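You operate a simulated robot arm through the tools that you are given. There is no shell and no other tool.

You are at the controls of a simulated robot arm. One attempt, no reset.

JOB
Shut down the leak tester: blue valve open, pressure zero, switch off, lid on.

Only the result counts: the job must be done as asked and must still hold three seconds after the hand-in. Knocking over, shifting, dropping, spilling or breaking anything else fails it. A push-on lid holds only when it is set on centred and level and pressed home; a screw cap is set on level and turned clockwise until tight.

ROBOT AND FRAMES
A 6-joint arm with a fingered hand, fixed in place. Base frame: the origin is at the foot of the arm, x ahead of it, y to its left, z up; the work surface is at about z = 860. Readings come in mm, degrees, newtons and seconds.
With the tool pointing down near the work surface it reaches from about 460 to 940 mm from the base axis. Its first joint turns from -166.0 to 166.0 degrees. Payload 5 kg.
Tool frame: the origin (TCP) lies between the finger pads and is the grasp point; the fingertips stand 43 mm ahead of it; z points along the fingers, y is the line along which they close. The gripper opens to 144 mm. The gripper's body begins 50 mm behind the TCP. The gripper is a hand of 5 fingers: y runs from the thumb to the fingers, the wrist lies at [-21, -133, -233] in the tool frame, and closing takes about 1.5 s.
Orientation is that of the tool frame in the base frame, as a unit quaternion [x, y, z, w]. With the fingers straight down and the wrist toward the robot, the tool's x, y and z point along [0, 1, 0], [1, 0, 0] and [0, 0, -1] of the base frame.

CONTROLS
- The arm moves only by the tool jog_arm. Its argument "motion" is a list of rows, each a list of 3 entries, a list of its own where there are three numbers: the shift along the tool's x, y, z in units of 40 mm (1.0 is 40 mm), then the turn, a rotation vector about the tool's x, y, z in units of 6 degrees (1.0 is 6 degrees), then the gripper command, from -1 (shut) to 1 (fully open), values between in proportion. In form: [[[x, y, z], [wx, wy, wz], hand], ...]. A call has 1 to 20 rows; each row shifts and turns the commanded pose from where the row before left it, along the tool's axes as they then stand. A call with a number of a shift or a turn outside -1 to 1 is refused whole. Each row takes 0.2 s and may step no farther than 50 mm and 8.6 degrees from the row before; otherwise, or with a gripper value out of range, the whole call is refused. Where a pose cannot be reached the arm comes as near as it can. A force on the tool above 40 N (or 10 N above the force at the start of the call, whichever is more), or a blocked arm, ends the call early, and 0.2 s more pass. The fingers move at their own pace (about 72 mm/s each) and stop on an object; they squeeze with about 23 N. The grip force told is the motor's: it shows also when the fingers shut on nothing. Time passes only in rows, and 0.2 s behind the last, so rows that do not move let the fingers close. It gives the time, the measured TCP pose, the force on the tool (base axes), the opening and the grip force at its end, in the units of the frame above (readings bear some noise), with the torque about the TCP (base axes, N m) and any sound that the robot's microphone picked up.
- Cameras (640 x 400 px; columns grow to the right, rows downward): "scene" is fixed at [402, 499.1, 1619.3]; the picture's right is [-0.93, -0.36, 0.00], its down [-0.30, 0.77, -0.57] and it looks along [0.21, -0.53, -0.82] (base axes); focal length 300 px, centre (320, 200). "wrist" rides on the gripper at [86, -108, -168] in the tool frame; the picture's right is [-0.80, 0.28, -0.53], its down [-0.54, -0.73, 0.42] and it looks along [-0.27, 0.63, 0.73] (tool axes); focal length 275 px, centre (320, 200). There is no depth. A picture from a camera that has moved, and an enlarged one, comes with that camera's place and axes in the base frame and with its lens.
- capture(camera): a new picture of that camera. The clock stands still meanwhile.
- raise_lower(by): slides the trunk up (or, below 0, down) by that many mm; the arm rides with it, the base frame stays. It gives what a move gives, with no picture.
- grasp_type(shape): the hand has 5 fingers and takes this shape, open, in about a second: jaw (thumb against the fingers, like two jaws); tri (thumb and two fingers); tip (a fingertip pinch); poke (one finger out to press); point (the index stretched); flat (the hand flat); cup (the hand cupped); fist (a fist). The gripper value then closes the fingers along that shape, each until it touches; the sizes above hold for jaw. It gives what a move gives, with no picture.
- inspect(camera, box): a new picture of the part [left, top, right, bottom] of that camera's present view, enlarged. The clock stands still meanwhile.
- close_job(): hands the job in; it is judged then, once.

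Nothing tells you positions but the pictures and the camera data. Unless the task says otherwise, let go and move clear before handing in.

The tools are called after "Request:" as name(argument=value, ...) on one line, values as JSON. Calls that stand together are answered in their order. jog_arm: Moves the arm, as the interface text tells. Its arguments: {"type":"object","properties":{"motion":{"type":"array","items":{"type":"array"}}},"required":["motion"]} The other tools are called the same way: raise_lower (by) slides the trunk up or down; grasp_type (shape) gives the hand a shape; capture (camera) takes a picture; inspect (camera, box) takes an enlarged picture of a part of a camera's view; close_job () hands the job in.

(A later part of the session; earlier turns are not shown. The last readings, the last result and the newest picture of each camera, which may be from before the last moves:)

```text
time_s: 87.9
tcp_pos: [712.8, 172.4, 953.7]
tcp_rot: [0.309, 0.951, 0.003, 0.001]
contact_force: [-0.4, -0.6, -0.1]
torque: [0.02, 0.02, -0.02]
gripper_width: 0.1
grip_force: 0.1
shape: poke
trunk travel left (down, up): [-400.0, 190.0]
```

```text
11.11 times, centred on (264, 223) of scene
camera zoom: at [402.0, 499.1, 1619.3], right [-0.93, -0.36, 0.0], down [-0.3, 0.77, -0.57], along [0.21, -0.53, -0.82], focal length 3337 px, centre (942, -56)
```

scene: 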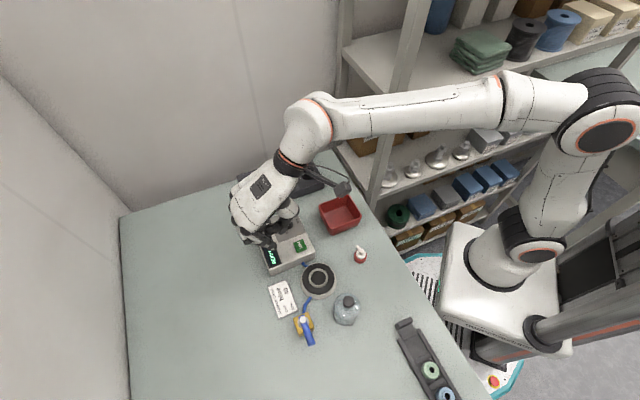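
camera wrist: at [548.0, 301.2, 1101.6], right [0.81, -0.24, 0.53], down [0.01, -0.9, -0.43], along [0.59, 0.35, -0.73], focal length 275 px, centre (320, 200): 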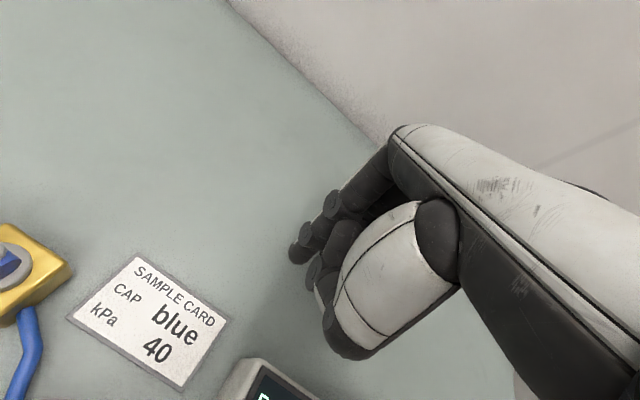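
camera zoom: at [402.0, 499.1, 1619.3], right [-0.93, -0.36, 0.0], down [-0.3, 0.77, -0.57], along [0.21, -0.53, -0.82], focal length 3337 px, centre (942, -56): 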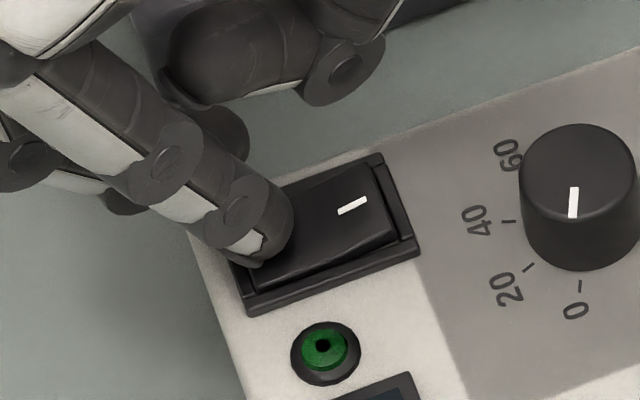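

The rocker looks tilted the other way now, with the I end up. I'll check the display.

Request:
inspect(camera="scene", box=[240, 205, 320, 275])

Request:
capture(camera="wrist")

```text
5.71 times, centred on (280, 240) of scene
camera zoom: at [402.0, 499.1, 1619.3], right [-0.93, -0.36, 0.0], down [-0.3, 0.77, -0.57], along [0.21, -0.53, -0.82], focal length 1716 px, centre (549, -29)
```

zoom: 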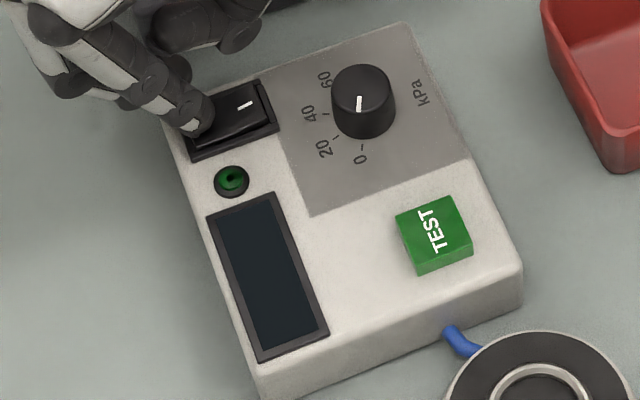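

```text
taken
camera wrist: at [579.1, 135.1, 1121.2], right [0.81, -0.24, 0.53], down [0.01, -0.9, -0.43], along [0.59, 0.35, -0.73], focal length 275 px, centre (320, 200)
```

wrist: 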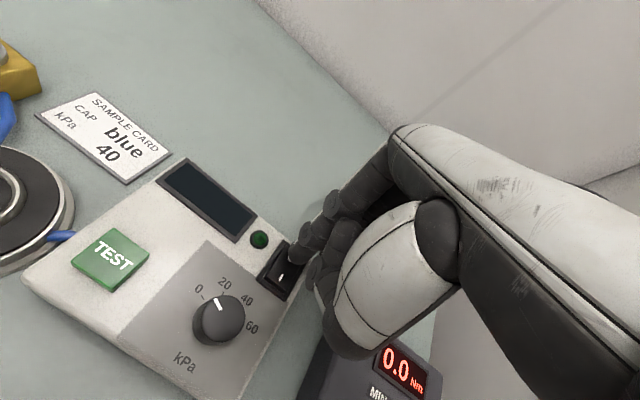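

The display is dark: the tester is off, and the knob still reads 0. Next is the lid. I'll lift clear, switch to the three-finger grip and move above the glass bell.

Request:
jog_arm(motion=[[[0, 0, -0.5], [0, 0, 0], 1], [[0, 0, -0.8], [0, 0, 0], 1], [[0, 0, -0.8], [0, 0, 0], 1], [[0.979, -0.232, -0.1], [0, 0, 0], 1], [[0.979, -0.232, -0.1], [0, 0, 0], 1], [[0.979, -0.232, -0.1], [0, 0, 0], 1], [[0.979, -0.232, -0.1], [0, 0, 0], 1], [[0.979, -0.232, -0.1], [0, 0, 0], 1], [[0.979, -0.232, -0.1], [0, 0, 0], 1], [[0.979, -0.232, -0.1], [0, 0, 0], 1], [[0.979, -0.232, -0.1], [0, 0, 0], 1], [[0, 0, 0], [0, 0, 0], 1]])

Request:
grasp_type(shape="tri")

Request:
jog_arm(motion=[[[0, 0, 0], [0, 0, 0], 0.39], [[0, 0, 0], [0, 0, 0], 0.39], [[0, 0, 0], [0, 0, 0], 0.39]])

Request:
capture(camera="wrist")

Request:
capture(camera="scene")

```text
time_s: 90.5
tcp_pos: [414.1, 296.3, 1071.2]
tcp_rot: [0.309, 0.951, 0.003, -0.001]
contact_force: [-0.7, -0.1, 0.5]
torque: [-0.01, -0.04, 0.0]
gripper_width: 0.0
grip_force: 0.0
shape: poke
trunk travel left (down, up): [-400.0, 190.0]
```

```text
time_s: 91.4
tcp_pos: [414.3, 296.4, 1070.6]
tcp_rot: [0.309, 0.951, 0.003, -0.001]
contact_force: [-0.2, -0.2, 0.2]
torque: [-0.04, -0.01, -0.04]
gripper_width: 143.9
grip_force: 0.0
shape: tri
trunk travel left (down, up): [-400.0, 190.0]
```

```text
time_s: 92.2
tcp_pos: [413.9, 296.8, 1071.7]
tcp_rot: [0.309, 0.951, 0.003, 0.0]
contact_force: [0.2, -0.9, -0.9]
torque: [0.0, 0.02, -0.03]
gripper_width: 100.4
grip_force: 0.0
shape: tri
trunk travel left (down, up): [-400.0, 190.0]
```

```text
taken
camera wrist: at [281.7, 258.6, 1238.6], right [0.81, -0.24, 0.53], down [0.01, -0.9, -0.43], along [0.59, 0.35, -0.73], focal length 275 px, centre (320, 200)
```

wrist: 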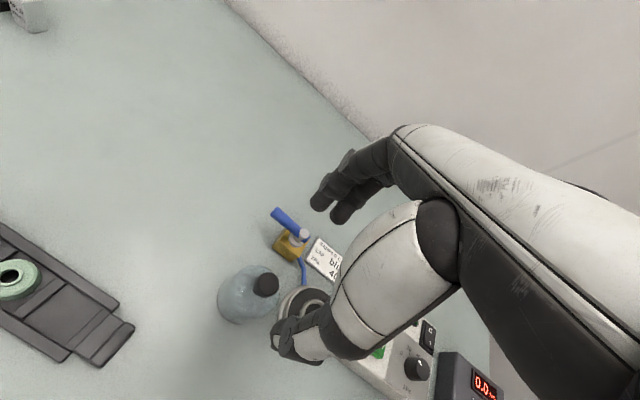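

```text
taken
```

scene: 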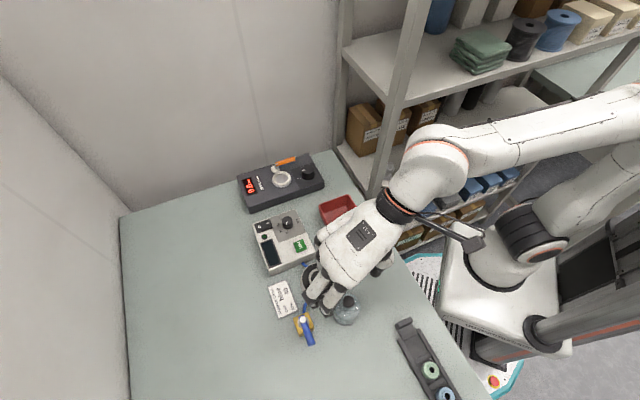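

The hand is above the bell. I'll take close-ups to place the bell accurately in the tool frame.

Request:
inspect(camera="wrist", box=[200, 245, 320, 345])

Request:
inspect(camera="wrist", box=[260, 130, 400, 235])

Request:
inspect(camera="scene", box=[290, 260, 390, 335])

```text
4.00 times, centred on (260, 295) of wrist
camera zoom: at [281.7, 258.6, 1238.6], right [0.81, -0.24, 0.53], down [0.01, -0.9, -0.43], along [0.59, 0.35, -0.73], focal length 1101 px, centre (560, -180)
```

zoom: 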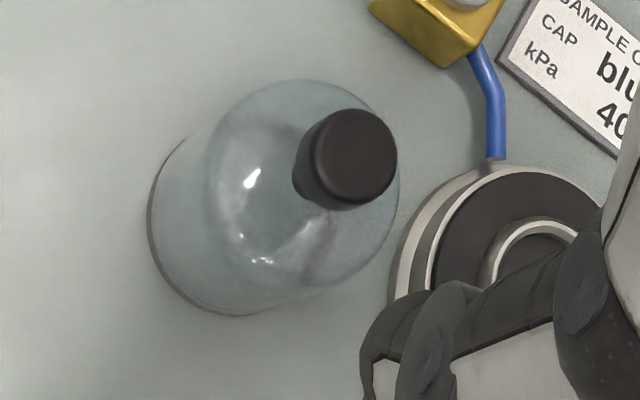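

```text
3.81 times, centred on (330, 182) of wrist
camera zoom: at [281.7, 258.6, 1238.6], right [0.81, -0.24, 0.53], down [0.01, -0.9, -0.43], along [0.59, 0.35, -0.73], focal length 1049 px, centre (282, 267)
```

zoom: 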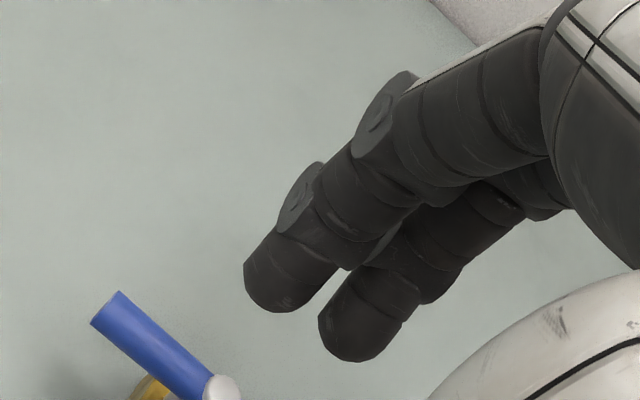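

```text
5.33 times, centred on (340, 298) of scene
camera zoom: at [402.0, 499.1, 1619.3], right [-0.93, -0.36, 0.0], down [-0.3, 0.77, -0.57], along [0.21, -0.53, -0.82], focal length 1602 px, centre (213, -320)
```

zoom: 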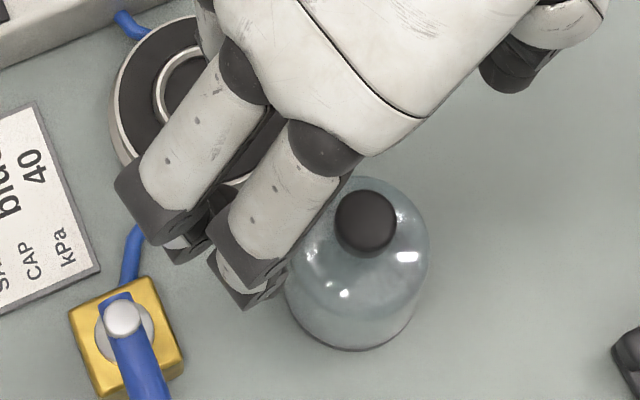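

The bell axis sits almost exactly at the TCP axis (bell about 70 mm across), with the fingers evenly placed. I'll narrow the opening slightly and descend partway for a check.

Request:
jog_arm(motion=[[[0, -0.03, 0.5], [0, 0, 0], 0.25], [[0, 0, 0.6], [0, 0, 0], 0.25], [[0, 0, 0.6], [0, 0, 0], 0.25], [[0, 0, 0.4], [0, 0, 0], 0.25], [[0, 0, 0], [0, 0, 0], 0.25]])

Request:
inspect(camera="wrist", box=[230, 150, 390, 310])

Request:
inspect(camera="scene", box=[290, 260, 390, 335])

```text
time_s: 93.4
tcp_pos: [413.7, 297.0, 986.0]
tcp_rot: [0.309, 0.951, 0.002, 0.0]
contact_force: [-0.5, -0.6, -0.6]
torque: [0.01, 0.02, 0.0]
gripper_width: 90.5
grip_force: 0.1
shape: tri
trunk travel left (down, up): [-400.0, 190.0]
```

```text
2.50 times, centred on (310, 230) of wrist
camera zoom: at [281.3, 258.6, 1153.8], right [0.81, -0.24, 0.53], down [0.01, -0.9, -0.43], along [0.59, 0.35, -0.73], focal length 688 px, centre (345, 125)
```

zoom: 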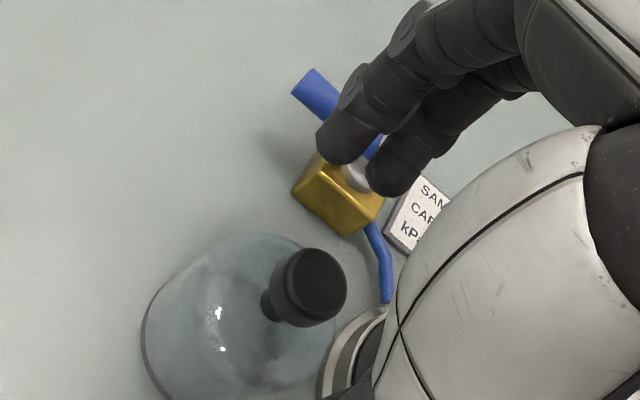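

```text
5.33 times, centred on (340, 298) of scene
camera zoom: at [402.0, 499.1, 1619.3], right [-0.93, -0.36, 0.0], down [-0.3, 0.77, -0.57], along [0.21, -0.53, -0.82], focal length 1602 px, centre (213, -320)
```

zoom: 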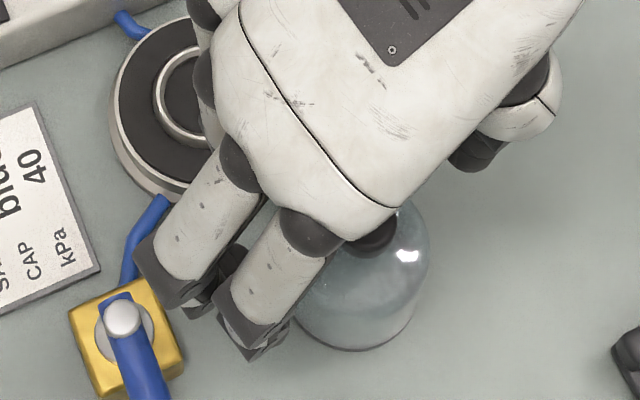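

The bell has a clear knob with a neck on top, and gripping it there keeps all fingers above the valve lever and chamber. I'll shift 4 mm so the knob sits between the two fingers, lower to knob height and close.

Request:
jog_arm(motion=[[[0.1, 0, 0], [0, 0, 0], 0], [[0, 0, 0.08], [0, 0, 0], -0.2], [[0, 0, 0.07], [0, 0, 0], -0.2], [[0, 0, 0], [0, 0, 0], -0.2], [[0, 0, 0], [0, 0, 0], -0.2]])

Request:
inspect(camera="wrist", box=[230, 180, 390, 300])

Request:
inspect(camera="scene", box=[300, 270, 380, 330])

```text
time_s: 94.6
tcp_pos: [410.7, 299.2, 980.4]
tcp_rot: [0.309, 0.951, 0.003, 0.0]
contact_force: [0.8, -0.6, 0.3]
torque: [-0.02, -0.02, 0.01]
gripper_width: 58.0
grip_force: 0.0
shape: tri
trunk travel left (down, up): [-400.0, 190.0]
```

```text
3.33 times, centred on (310, 240) of wrist
camera zoom: at [277.6, 260.6, 1148.0], right [0.81, -0.24, 0.53], down [0.01, -0.9, -0.43], along [0.59, 0.35, -0.73], focal length 918 px, centre (353, 67)
```

zoom: 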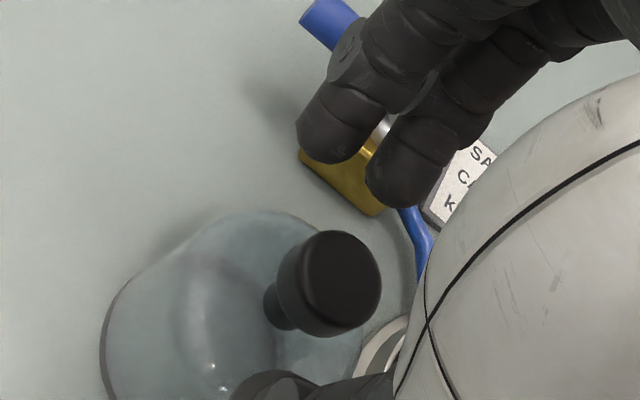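

```text
6.67 times, centred on (340, 300) of scene
camera zoom: at [402.0, 499.1, 1619.3], right [-0.93, -0.36, 0.0], down [-0.3, 0.77, -0.57], along [0.21, -0.53, -0.82], focal length 2002 px, centre (187, -467)
```

zoom: 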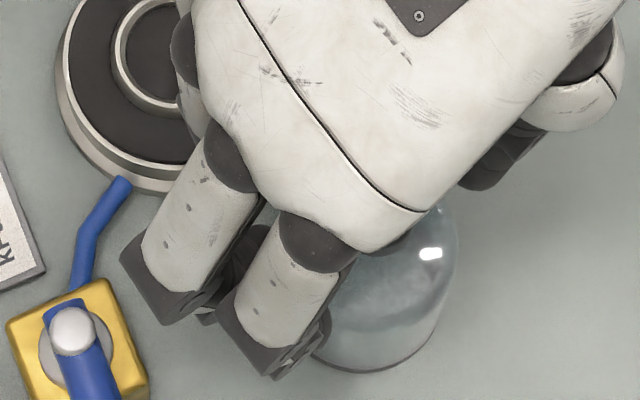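

The knob head sits squarely between thumb and the two fingers. I'll close the grip.

Request:
jog_arm(motion=[[[0, 0, 0], [0, 0, 0], -0.5], [[0, 0, 0], [0, 0, 0], -0.7], [[0, 0, 0], [0, 0, 0], -0.9], [[0, 0, 0], [0, 0, 0], -1], [[0, 0, 0], [0, 0, 0], -1], [[0, 0, 0], [0, 0, 0], -1], [[0, 0, 0], [0, 0, 0], -1]])

Request:
inspect(camera="wrist", box=[200, 180, 380, 320])

Request:
inspect(camera="scene", box=[300, 270, 380, 330])

```text
time_s: 96.2
tcp_pos: [409.9, 297.4, 980.7]
tcp_rot: [0.309, 0.951, 0.003, 0.0]
contact_force: [0.3, -0.2, 0.2]
torque: [-0.03, 0.01, 0.03]
gripper_width: 14.9
grip_force: 23.2
shape: tri
trunk travel left (down, up): [-400.0, 190.0]
```

```text
2.86 times, centred on (290, 250) of wrist
camera zoom: at [277.6, 260.6, 1148.0], right [0.81, -0.24, 0.53], down [0.01, -0.9, -0.43], along [0.59, 0.35, -0.73], focal length 786 px, centre (406, 57)
```

zoom: 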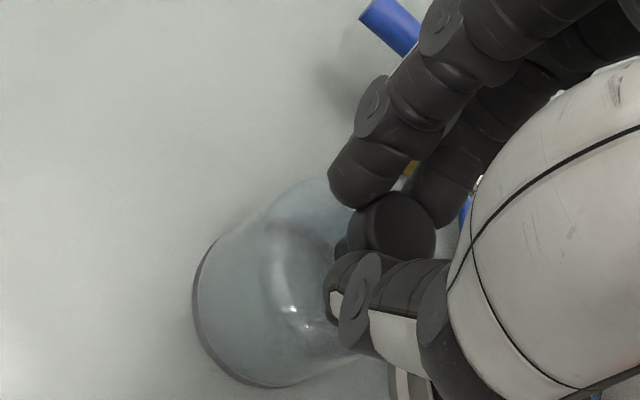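

```text
6.67 times, centred on (340, 300) of scene
camera zoom: at [402.0, 499.1, 1619.3], right [-0.93, -0.36, 0.0], down [-0.3, 0.77, -0.57], along [0.21, -0.53, -0.82], focal length 2002 px, centre (187, -467)
```

zoom: 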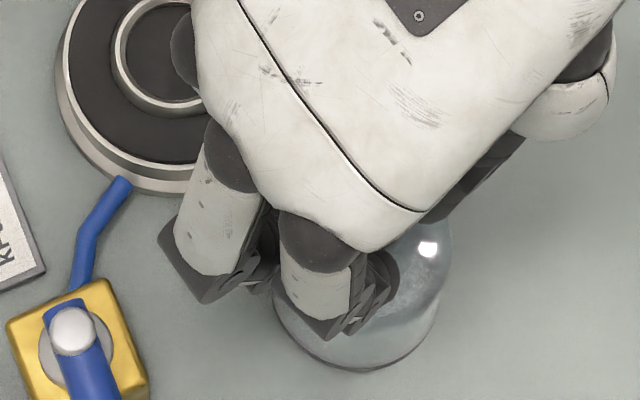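

The knob is gripped. I'll lift slowly by 20 mm and check that the bell comes up level.

Request:
jog_arm(motion=[[[0, 0, -0.15], [0, 0, 0], -1], [[0, 0, -0.2], [0, 0, 0], -1], [[0, 0, -0.2], [0, 0, 0], -1], [[0, 0, 0], [0, 0, 0], -1], [[0, 0, 0], [0, 0, 0], -1]])

Request:
inspect(camera="wrist", box=[200, 180, 380, 320])

Request:
inspect(camera="scene", box=[300, 270, 380, 330])

```text
time_s: 97.4
tcp_pos: [410.3, 299.6, 1002.5]
tcp_rot: [0.309, 0.951, 0.003, 0.001]
contact_force: [0.0, 0.0, -0.6]
torque: [-0.01, 0.01, -0.02]
gripper_width: 14.9
grip_force: 23.5
shape: tri
trunk travel left (down, up): [-400.0, 190.0]
```

```text
2.86 times, centred on (290, 250) of wrist
camera zoom: at [277.7, 260.5, 1170.0], right [0.81, -0.24, 0.53], down [0.01, -0.9, -0.43], along [0.59, 0.35, -0.73], focal length 786 px, centre (406, 57)
```

zoom: 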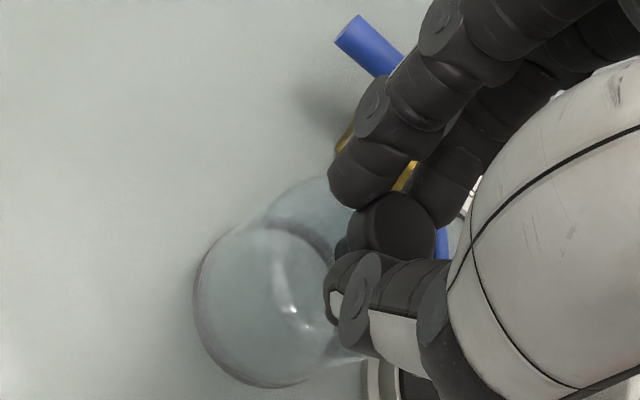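

```text
6.67 times, centred on (340, 300) of scene
camera zoom: at [402.0, 499.1, 1619.3], right [-0.93, -0.36, 0.0], down [-0.3, 0.77, -0.57], along [0.21, -0.53, -0.82], focal length 2002 px, centre (187, -467)
```

zoom: 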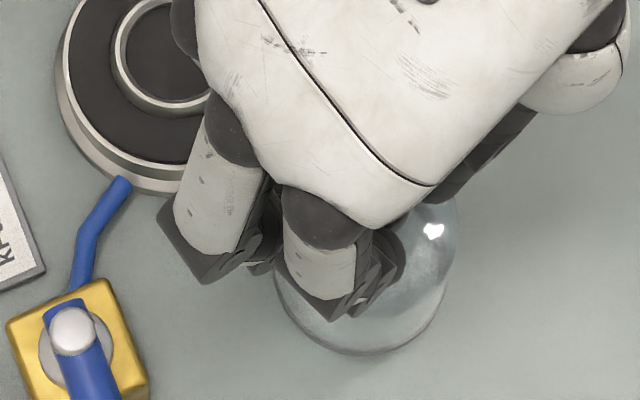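

The bell hangs level and moves rigidly with the hand. I'll lift it higher and carry it over the chamber.

Request:
jog_arm(motion=[[[0, 0, -0.4], [0, 0, 0], -1], [[0, 0, -0.4], [0, 0, 0], -1], [[0, 0, -0.4], [0, 0, 0], -1], [[-0.4, 0.0635, 0], [0, 0, 0], -1], [[-0.4, 0.0635, 0], [0, 0, 0], -1], [[-0.5, 0.08, 0], [0, 0, 0], -1], [[-0.5, 0.08, 0], [0, 0, 0], -1], [[-0.4, 0.0635, 0], [0, 0, 0], -1], [[-0.333, 0.05, 0], [0, 0, 0], -1], [[0, 0, 0], [0, 0, 0], -1], [[0, 0, 0], [0, 0, 0], -1]])

Request:
capture(camera="wrist")

Request:
inspect(camera="wrist", box=[180, 200, 380, 350])

Request:
inspect(camera="scene", box=[270, 230, 370, 305])

```text
time_s: 99.8
tcp_pos: [500.6, 251.6, 1050.0]
tcp_rot: [0.309, 0.951, 0.004, -0.001]
contact_force: [-0.1, -0.5, -0.2]
torque: [0.01, 0.03, 0.01]
gripper_width: 14.7
grip_force: 23.5
shape: tri
trunk travel left (down, up): [-400.0, 190.0]
```

```text
taken
camera wrist: at [368.6, 213.9, 1217.7], right [0.81, -0.24, 0.53], down [0.01, -0.9, -0.43], along [0.59, 0.35, -0.73], focal length 275 px, centre (320, 200)
```

wrist: 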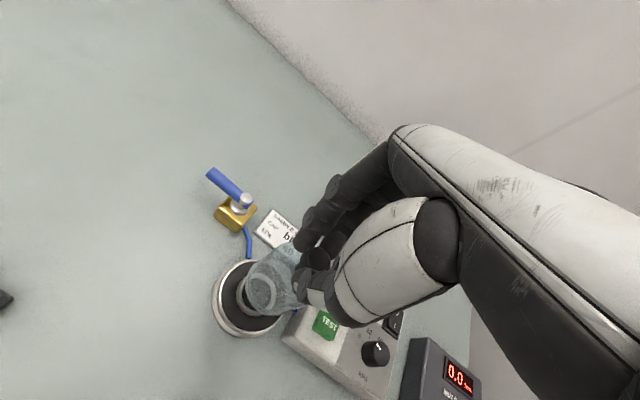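

```text
2.67 times, centred on (280, 275) of wrist
camera zoom: at [368.6, 213.9, 1217.7], right [0.81, -0.24, 0.53], down [0.01, -0.9, -0.43], along [0.59, 0.35, -0.73], focal length 734 px, centre (427, 0)
```

zoom: 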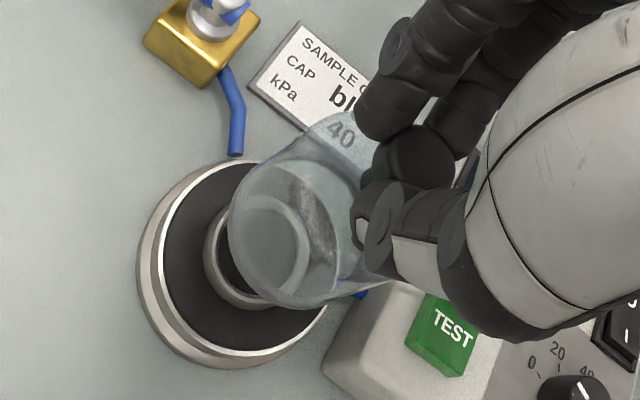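

```text
5.33 times, centred on (320, 268) of scene
camera zoom: at [402.0, 499.1, 1619.3], right [-0.93, -0.36, 0.0], down [-0.3, 0.77, -0.57], along [0.21, -0.53, -0.82], focal length 1602 px, centre (320, -160)
```

zoom: 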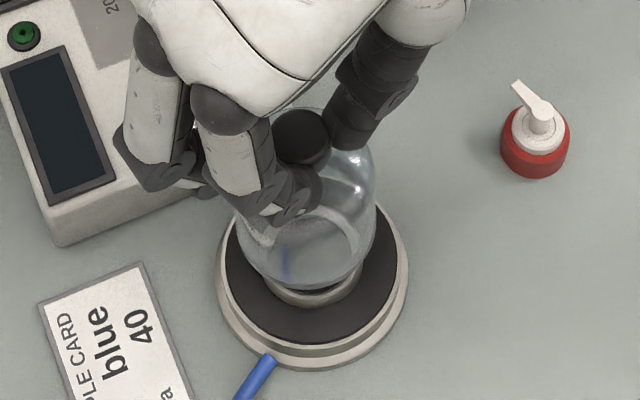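

The bell hangs over the chamber. I'll measure the alignment precisely in both views before lowering.

Request:
inspect(camera="wrist", box=[200, 245, 300, 345])

Request:
inspect(camera="wrist", box=[250, 215, 350, 315])

Request:
inspect(camera="scene", box=[295, 250, 355, 300])

```text
4.00 times, centred on (250, 295) of wrist
camera zoom: at [368.6, 213.9, 1217.7], right [0.81, -0.24, 0.53], down [0.01, -0.9, -0.43], along [0.59, 0.35, -0.73], focal length 1101 px, centre (600, -180)
```

zoom: 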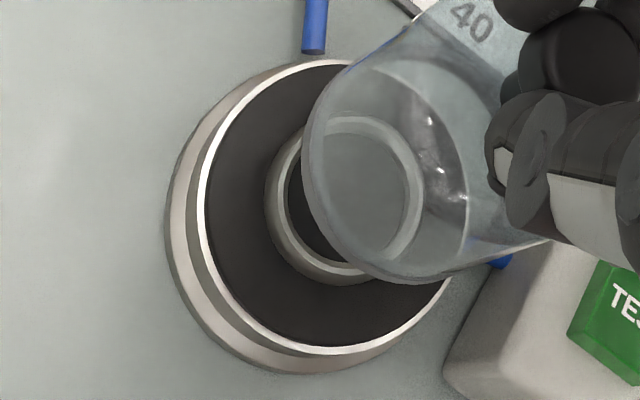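

```text
4.00 times, centred on (300, 265) of wrist
camera zoom: at [368.6, 213.9, 1217.7], right [0.81, -0.24, 0.53], down [0.01, -0.9, -0.43], along [0.59, 0.35, -0.73], focal length 1101 px, centre (400, -60)
```

zoom: 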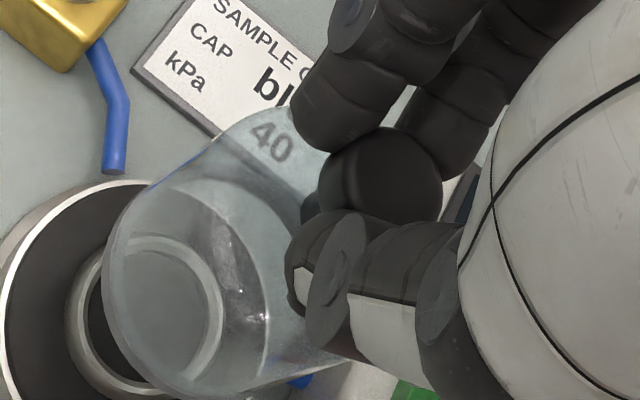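

```text
8.00 times, centred on (325, 275) of scene
camera zoom: at [402.0, 499.1, 1619.3], right [-0.93, -0.36, 0.0], down [-0.3, 0.77, -0.57], along [0.21, -0.53, -0.82], focal length 2403 px, centre (280, -400)
```

zoom: 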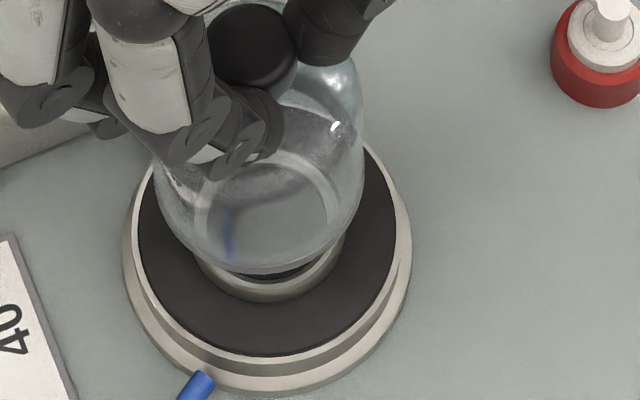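

The two views disagree by a few mm at this height, so I'll lower the bell to just above the chamber and align by the visible gaps around the rim.

Request:
jog_arm(motion=[[[0, 0, 0.25], [0, 0, 0], -1], [[0, 0, 0.25], [0, 0, 0], -1], [[0, 0, 0.25], [0, 0, 0], -1], [[0, 0, 0], [0, 0, 0], -1], [[0, 0, 0], [0, 0, 0], -1]])

Request:
inspect(camera="scene", box=[295, 250, 345, 292])

Request:
inspect(camera="wrist", box=[200, 220, 300, 320])

```text
time_s: 101.0
tcp_pos: [501.6, 252.8, 1020.8]
tcp_rot: [0.309, 0.951, 0.003, 0.0]
contact_force: [-1.2, -0.1, -0.9]
torque: [0.02, -0.03, -0.02]
gripper_width: 15.1
grip_force: 23.3
shape: tri
trunk travel left (down, up): [-400.0, 190.0]
```

```text
9.52 times, centred on (320, 271) of scene
camera zoom: at [402.0, 499.1, 1619.3], right [-0.93, -0.36, 0.0], down [-0.3, 0.77, -0.57], along [0.21, -0.53, -0.82], focal length 2861 px, centre (320, -476)
```

zoom: 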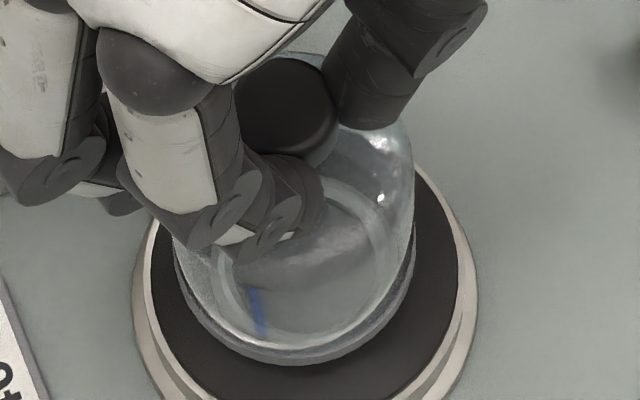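

```text
4.00 times, centred on (250, 270) of wrist
camera zoom: at [369.2, 213.7, 1187.6], right [0.81, -0.24, 0.53], down [0.01, -0.9, -0.43], along [0.59, 0.35, -0.73], focal length 1101 px, centre (600, -80)
```

zoom: 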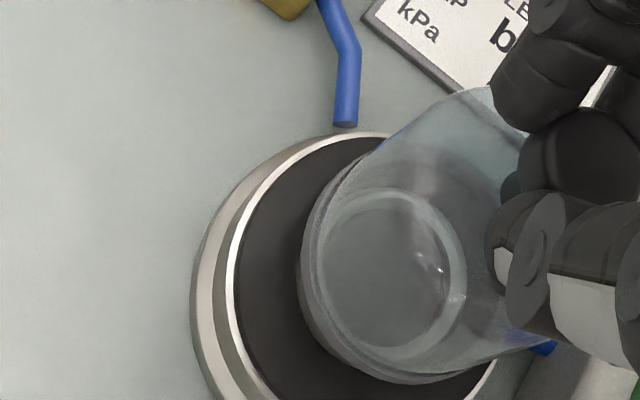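

Getting closer; I need the full rim in view to compare the gaps.

Request:
inspect(camera="scene", box=[295, 258, 345, 300])

Request:
inspect(camera="wrist", box=[220, 240, 310, 330])

```text
9.52 times, centred on (320, 279) of scene
camera zoom: at [402.0, 499.1, 1619.3], right [-0.93, -0.36, 0.0], down [-0.3, 0.77, -0.57], along [0.21, -0.53, -0.82], focal length 2861 px, centre (320, -552)
```

zoom: 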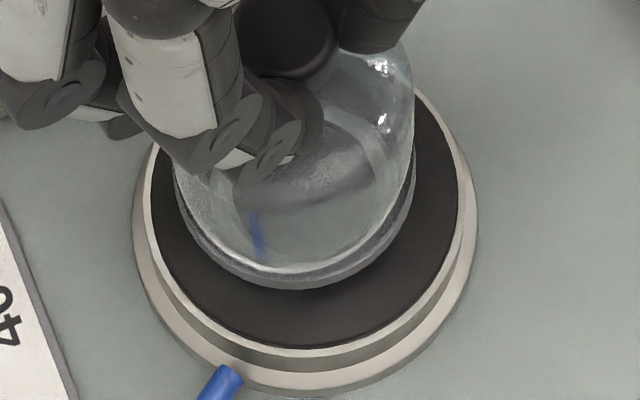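

```text
4.44 times, centred on (265, 285) of wrist
camera zoom: at [369.2, 213.7, 1187.6], right [0.81, -0.24, 0.53], down [0.01, -0.9, -0.43], along [0.59, 0.35, -0.73], focal length 1224 px, centre (564, -178)
```

zoom: 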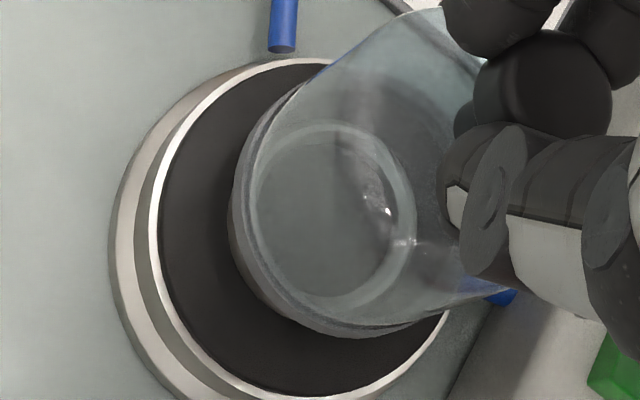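

Both views agree on the bell's position; the chamber is offset by a couple of mm. I'll apply a small correction and lower further, close to contact.

Request:
jog_arm(motion=[[[0.028, -0.067, 0.1], [0, 0, 0], -1], [[0, 0, 0.1], [0, 0, 0], -1], [[0, 0, 0], [0, 0, 0], -1], [[0, 0, 0], [0, 0, 0], -1]])

Request:
jog_arm(motion=[[[0, 0, 0.08], [0, 0, 0], -1], [[0, 0, 0], [0, 0, 0], -1]])

Request:
inspect(camera="scene", box=[295, 258, 345, 300])

Request:
inspect(camera="wrist", box=[220, 240, 310, 330])

```text
time_s: 102.0
tcp_pos: [499.6, 249.4, 1011.0]
tcp_rot: [0.309, 0.951, 0.003, 0.0]
contact_force: [0.8, -0.8, -0.3]
torque: [0.01, -0.02, -0.03]
gripper_width: 15.0
grip_force: 23.7
shape: tri
trunk travel left (down, up): [-400.0, 190.0]
```

```text
time_s: 102.6
tcp_pos: [499.5, 250.9, 1009.3]
tcp_rot: [0.309, 0.951, 0.002, -0.001]
contact_force: [0.3, 0.4, -0.8]
torque: [-0.01, 0.0, 0.0]
gripper_width: 15.1
grip_force: 22.7
shape: tri
trunk travel left (down, up): [-400.0, 190.0]
```

```text
9.52 times, centred on (320, 279) of scene
camera zoom: at [402.0, 499.1, 1619.3], right [-0.93, -0.36, 0.0], down [-0.3, 0.77, -0.57], along [0.21, -0.53, -0.82], focal length 2861 px, centre (320, -552)
```

zoom: 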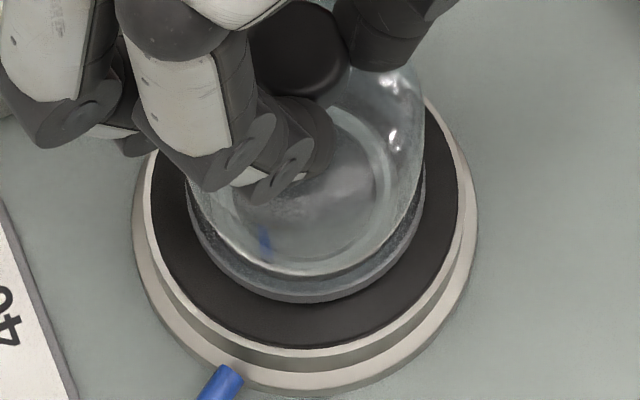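

```text
4.44 times, centred on (265, 285) of wrist
camera zoom: at [366.6, 212.5, 1176.5], right [0.81, -0.24, 0.53], down [0.01, -0.9, -0.43], along [0.59, 0.35, -0.73], focal length 1224 px, centre (564, -178)
```

zoom: 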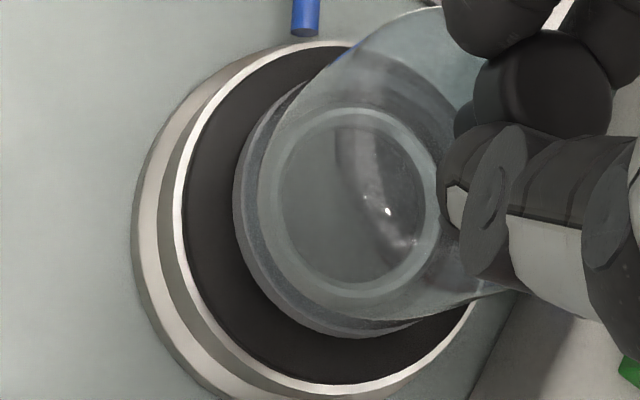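

The rim looks centred left-to-right in the scene view. I'll lower in 2 mm steps to find the contact height.

Request:
jog_arm(motion=[[[0, 0, 0.05], [0, 0, 0], -1], [[0, 0, 0], [0, 0, 0], -1]])

Request:
jog_arm(motion=[[[0, 0, 0.05], [0, 0, 0], -1], [[0, 0, 0], [0, 0, 0], -1]])

Request:
inspect(camera="scene", box=[295, 258, 345, 300])

Request:
inspect(camera="wrist", box=[220, 240, 310, 330])

```text
time_s: 103.2
tcp_pos: [499.7, 250.0, 1006.4]
tcp_rot: [0.308, 0.951, 0.003, 0.0]
contact_force: [-0.2, 0.2, -0.3]
torque: [-0.01, -0.05, -0.03]
gripper_width: 15.1
grip_force: 22.9
shape: tri
trunk travel left (down, up): [-400.0, 190.0]
```

```text
time_s: 103.8
tcp_pos: [497.9, 250.0, 1004.4]
tcp_rot: [0.309, 0.951, 0.003, 0.0]
contact_force: [-0.3, 0.5, -0.4]
torque: [0.01, 0.0, -0.01]
gripper_width: 14.8
grip_force: 23.1
shape: tri
trunk travel left (down, up): [-400.0, 190.0]
```

```text
9.52 times, centred on (320, 279) of scene
camera zoom: at [402.0, 499.1, 1619.3], right [-0.93, -0.36, 0.0], down [-0.3, 0.77, -0.57], along [0.21, -0.53, -0.82], focal length 2861 px, centre (320, -552)
```

zoom: 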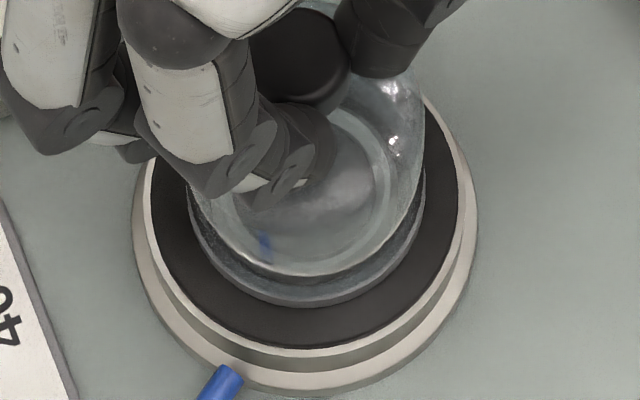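

```text
4.44 times, centred on (265, 285) of wrist
camera zoom: at [366.4, 212.4, 1172.3], right [0.81, -0.24, 0.53], down [0.01, -0.9, -0.43], along [0.59, 0.35, -0.73], focal length 1224 px, centre (564, -178)
```

zoom: 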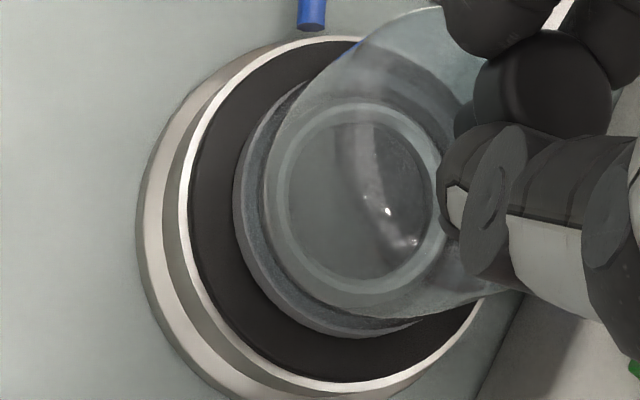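

With both views compared, the bell is centred to within about 1 mm. I'll continue lowering onto the gasket.

Request:
jog_arm(motion=[[[0, 0, 0.05], [0, 0, 0], -1], [[0, 0, 0], [0, 0, 0], -1]])

Request:
jog_arm(motion=[[[0, 0, 0.05], [0, 0, 0], -1], [[0, 0, 0], [0, 0, 0], -1]])

Request:
inspect(camera="scene", box=[295, 258, 345, 300])

```text
time_s: 104.4
tcp_pos: [499.2, 250.5, 1003.2]
tcp_rot: [0.31, 0.951, 0.003, 0.0]
contact_force: [-1.3, -1.6, 6.5]
torque: [-0.07, 0.0, 0.03]
gripper_width: 14.6
grip_force: 22.8
shape: tri
trunk travel left (down, up): [-400.0, 190.0]
```

```text
time_s: 105.0
tcp_pos: [498.3, 250.7, 1003.1]
tcp_rot: [0.308, 0.951, 0.005, 0.001]
contact_force: [-3.0, -3.7, 17.0]
torque: [-0.1, 0.1, 0.0]
gripper_width: 15.5
grip_force: 23.3
shape: tri
trunk travel left (down, up): [-400.0, 190.0]
```

```text
9.52 times, centred on (320, 279) of scene
camera zoom: at [402.0, 499.1, 1619.3], right [-0.93, -0.36, 0.0], down [-0.3, 0.77, -0.57], along [0.21, -0.53, -0.82], focal length 2861 px, centre (320, -552)
```

zoom: 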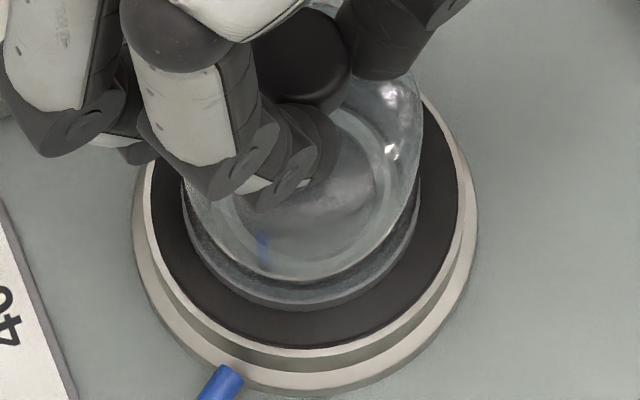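

Contact at about 883, with the bell resting on the gasket. I'll check the wrist view for centring and level before pressing.

Request:
inspect(camera="wrist", box=[220, 240, 310, 330])

Request:
capture(camera="scene")

```text
4.44 times, centred on (265, 285) of wrist
camera zoom: at [365.8, 211.9, 1169.6], right [0.81, -0.24, 0.54], down [0.01, -0.9, -0.43], along [0.59, 0.35, -0.73], focal length 1224 px, centre (564, -178)
```

zoom: 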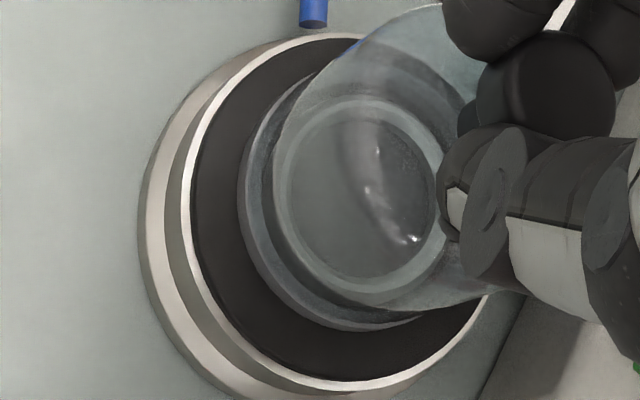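

```text
taken
```

scene: 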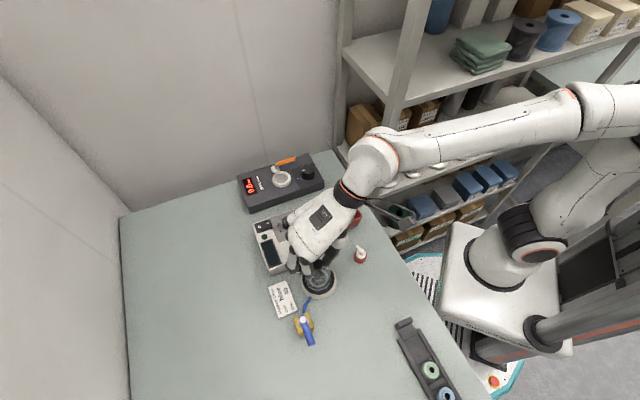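

The bell sits about 1.5 mm off toward +x. I'll lift slightly, shift back and set it down again.

Request:
jog_arm(motion=[[[0, 0, -0.14], [0, 0, 0], -1], [[0.022, -0.036, 0], [0, 0, 0], -1], [[0, 0, 0], [0, 0, 0], -1]])

Request:
inspect(camera="scene", box=[295, 258, 345, 300])

Request:
inspect(camera="wrist", box=[220, 240, 310, 330])

```text
time_s: 105.8
tcp_pos: [497.6, 249.6, 1005.2]
tcp_rot: [0.309, 0.951, 0.004, 0.0]
contact_force: [0.2, 0.2, -0.9]
torque: [-0.04, -0.06, -0.03]
gripper_width: 15.2
grip_force: 23.0
shape: tri
trunk travel left (down, up): [-400.0, 190.0]
```

```text
9.52 times, centred on (320, 279) of scene
camera zoom: at [402.0, 499.1, 1619.3], right [-0.93, -0.36, 0.0], down [-0.3, 0.77, -0.57], along [0.21, -0.53, -0.82], focal length 2861 px, centre (320, -552)
```

zoom: 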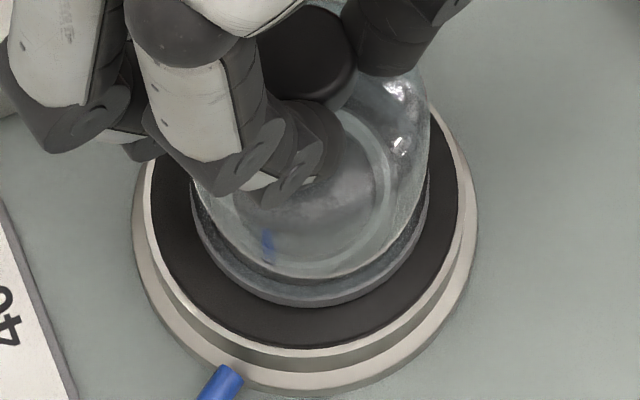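

```text
4.44 times, centred on (265, 285) of wrist
camera zoom: at [365.0, 212.0, 1173.8], right [0.81, -0.24, 0.53], down [0.01, -0.9, -0.43], along [0.59, 0.35, -0.73], focal length 1224 px, centre (564, -178)
```

zoom: 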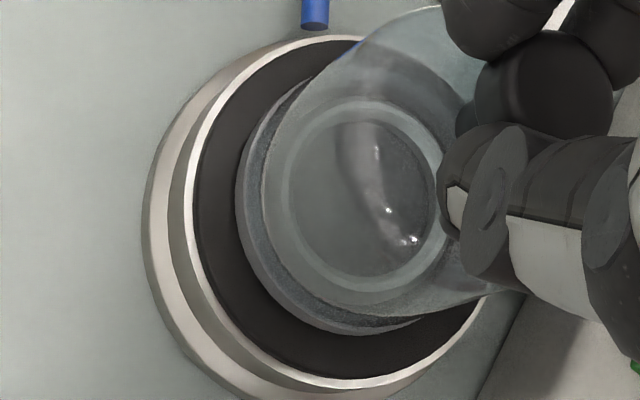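

I'll set it down again and compare gaps under light load.

Request:
jog_arm(motion=[[[0, 0, 0.07], [0, 0, 0], -1], [[0, 0, 0.05], [0, 0, 0], -1], [[0, 0, 0], [0, 0, 0], -1]])

Request:
inspect(camera="scene", box=[295, 258, 345, 300])

Request:
inspect(camera="wrist", box=[220, 240, 310, 330])

```text
time_s: 106.6
tcp_pos: [498.9, 250.0, 1002.3]
tcp_rot: [0.309, 0.951, 0.004, 0.001]
contact_force: [-0.8, -0.6, 8.7]
torque: [0.01, -0.06, -0.01]
gripper_width: 15.2
grip_force: 23.3
shape: tri
trunk travel left (down, up): [-400.0, 190.0]
```

```text
9.52 times, centred on (320, 279) of scene
camera zoom: at [402.0, 499.1, 1619.3], right [-0.93, -0.36, 0.0], down [-0.3, 0.77, -0.57], along [0.21, -0.53, -0.82], focal length 2861 px, centre (320, -552)
```

zoom: 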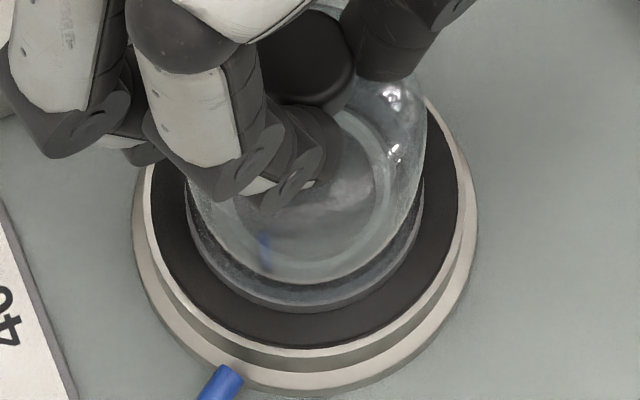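

```text
4.44 times, centred on (265, 285) of wrist
camera zoom: at [364.7, 211.9, 1170.1], right [0.81, -0.24, 0.54], down [0.01, -0.9, -0.43], along [0.59, 0.35, -0.73], focal length 1224 px, centre (564, -178)
```

zoom: 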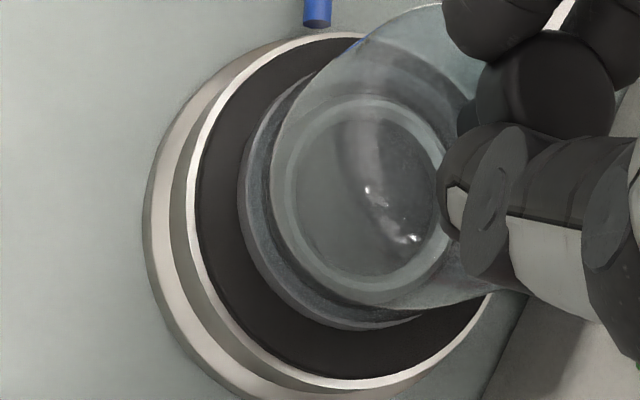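

The bell is centred within about half a mm by the inner ring and gasket gaps. I'll now press down progressively while holding it, watching travel and sound.

Request:
jog_arm(motion=[[[0, 0, 0.05], [0, 0, 0], -1], [[0, 0, 0], [0, 0, 0], -1]])

Request:
jog_arm(motion=[[[0, 0, 0.04], [0, 0, 0], -1], [[0, 0, 0], [0, 0, 0], -1]])

Request:
inspect(camera="scene", box=[295, 258, 345, 300])

```text
time_s: 107.2
tcp_pos: [497.6, 249.8, 1001.7]
tcp_rot: [0.309, 0.951, 0.004, 0.001]
contact_force: [-0.3, 0.1, 22.6]
torque: [-0.03, -0.06, 0.01]
gripper_width: 16.1
grip_force: 22.9
shape: tri
trunk travel left (down, up): [-400.0, 190.0]
```

```text
time_s: 107.8
tcp_pos: [496.4, 250.3, 1000.6]
tcp_rot: [0.31, 0.951, 0.005, 0.001]
contact_force: [-1.6, -0.5, 34.0]
torque: [-0.02, -0.11, -0.02]
gripper_width: 16.6
grip_force: 23.1
shape: tri
trunk travel left (down, up): [-400.0, 190.0]
```

```text
9.52 times, centred on (320, 279) of scene
camera zoom: at [402.0, 499.1, 1619.3], right [-0.93, -0.36, 0.0], down [-0.3, 0.77, -0.57], along [0.21, -0.53, -0.82], focal length 2861 px, centre (320, -552)
```

zoom: 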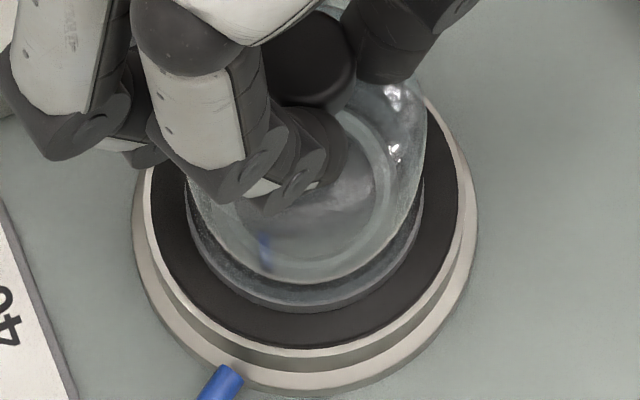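

The lid took 34 N with no further travel. I'll relieve the load, then do a gentle lift test of a couple of mm to see whether it has seated.

Request:
jog_arm(motion=[[[0, 0, -0.1], [0, 0, 0], -1], [[0, 0, 0], [0, 0, 0], -1]])

Request:
jog_arm(motion=[[[0, 0, -0.04], [0, 0, 0], -1], [[0, 0, 0], [0, 0, 0], -1]])

Request:
jog_arm(motion=[[[0, 0, -0.04], [0, 0, 0], -1], [[0, 0, 0], [0, 0, 0], -1]])

Request:
inspect(camera="scene", box=[295, 258, 345, 300])

```text
time_s: 108.4
tcp_pos: [497.1, 250.4, 1002.0]
tcp_rot: [0.309, 0.951, 0.002, 0.001]
contact_force: [1.9, 1.9, 17.2]
torque: [0.07, -0.17, 0.0]
gripper_width: 16.7
grip_force: 23.1
shape: tri
trunk travel left (down, up): [-400.0, 190.0]
```

```text
time_s: 109.0
tcp_pos: [497.5, 249.5, 1002.8]
tcp_rot: [0.309, 0.951, 0.002, -0.001]
contact_force: [1.8, 1.4, 4.2]
torque: [0.1, -0.13, 0.04]
gripper_width: 16.2
grip_force: 23.0
shape: tri
trunk travel left (down, up): [-400.0, 190.0]
```

```text
time_s: 109.6
tcp_pos: [496.7, 250.4, 1004.3]
tcp_rot: [0.309, 0.951, 0.003, 0.0]
contact_force: [-0.5, 0.2, -0.2]
torque: [0.02, -0.04, 0.02]
gripper_width: 15.9
grip_force: 23.2
shape: tri
trunk travel left (down, up): [-400.0, 190.0]
```

```text
9.52 times, centred on (320, 279) of scene
camera zoom: at [402.0, 499.1, 1619.3], right [-0.93, -0.36, 0.0], down [-0.3, 0.77, -0.57], along [0.21, -0.53, -0.82], focal length 2861 px, centre (320, -552)
```

zoom: 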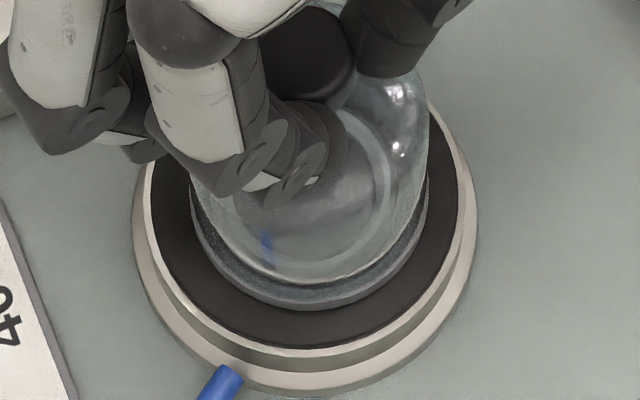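

It lifts freely, so the bell simply rests on the gasket. I'll set it down lightly, release, and then press it home from the top of the knob.

Request:
jog_arm(motion=[[[0, 0, 0.04], [0, 0, 0], -1], [[0, 0, 0.03], [0, 0, 0], -1], [[0, 0, 0], [0, 0, 0], -1]])

Request:
jog_arm(motion=[[[0, 0, 0], [0, 0, 0], -0.8], [[0, 0, 0], [0, 0, 0], -0.7], [[0, 0, 0], [0, 0, 0], -0.5], [[0, 0, 0], [0, 0, 0], -0.3], [[0, 0, 0], [0, 0, 0], -0.2], [[0, 0, 0], [0, 0, 0], -0.2], [[0, 0, 0], [0, 0, 0], -0.2]])

Request:
inspect(camera="scene", box=[295, 258, 345, 300])

Request:
inspect(camera="wrist", box=[220, 240, 310, 330])

```text
time_s: 110.4
tcp_pos: [497.6, 248.4, 1002.3]
tcp_rot: [0.309, 0.951, 0.004, 0.0]
contact_force: [-1.5, 0.0, 4.4]
torque: [0.02, 0.0, -0.02]
gripper_width: 15.5
grip_force: 22.8
shape: tri
trunk travel left (down, up): [-400.0, 190.0]
```

```text
time_s: 112.0
tcp_pos: [497.6, 248.7, 1002.1]
tcp_rot: [0.308, 0.951, 0.002, 0.0]
contact_force: [0.1, 0.2, 0.3]
torque: [0.01, 0.02, 0.02]
gripper_width: 56.5
grip_force: 0.0
shape: tri
trunk travel left (down, up): [-400.0, 190.0]
```

```text
9.52 times, centred on (320, 279) of scene
camera zoom: at [402.0, 499.1, 1619.3], right [-0.93, -0.36, 0.0], down [-0.3, 0.77, -0.57], along [0.21, -0.53, -0.82], focal length 2861 px, centre (320, -552)
```

zoom: 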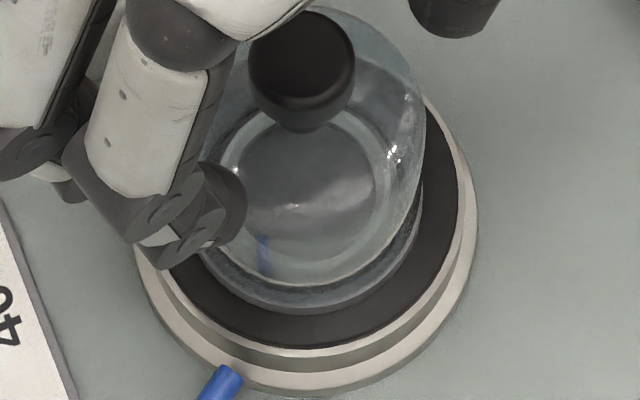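

```text
4.44 times, centred on (265, 285) of wrist
camera zoom: at [365.1, 211.4, 1170.1], right [0.81, -0.24, 0.53], down [0.01, -0.9, -0.43], along [0.59, 0.35, -0.73], focal length 1224 px, centre (564, -178)
```

zoom: 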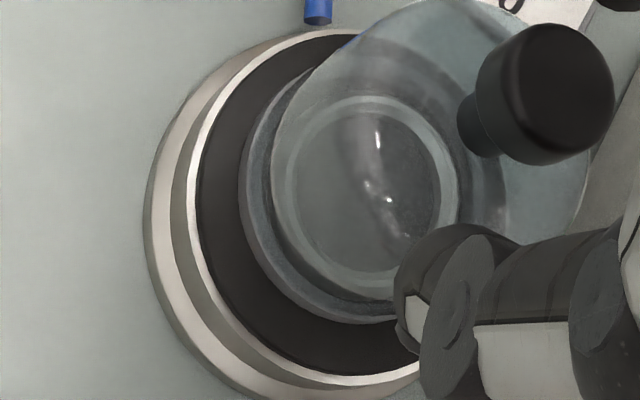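

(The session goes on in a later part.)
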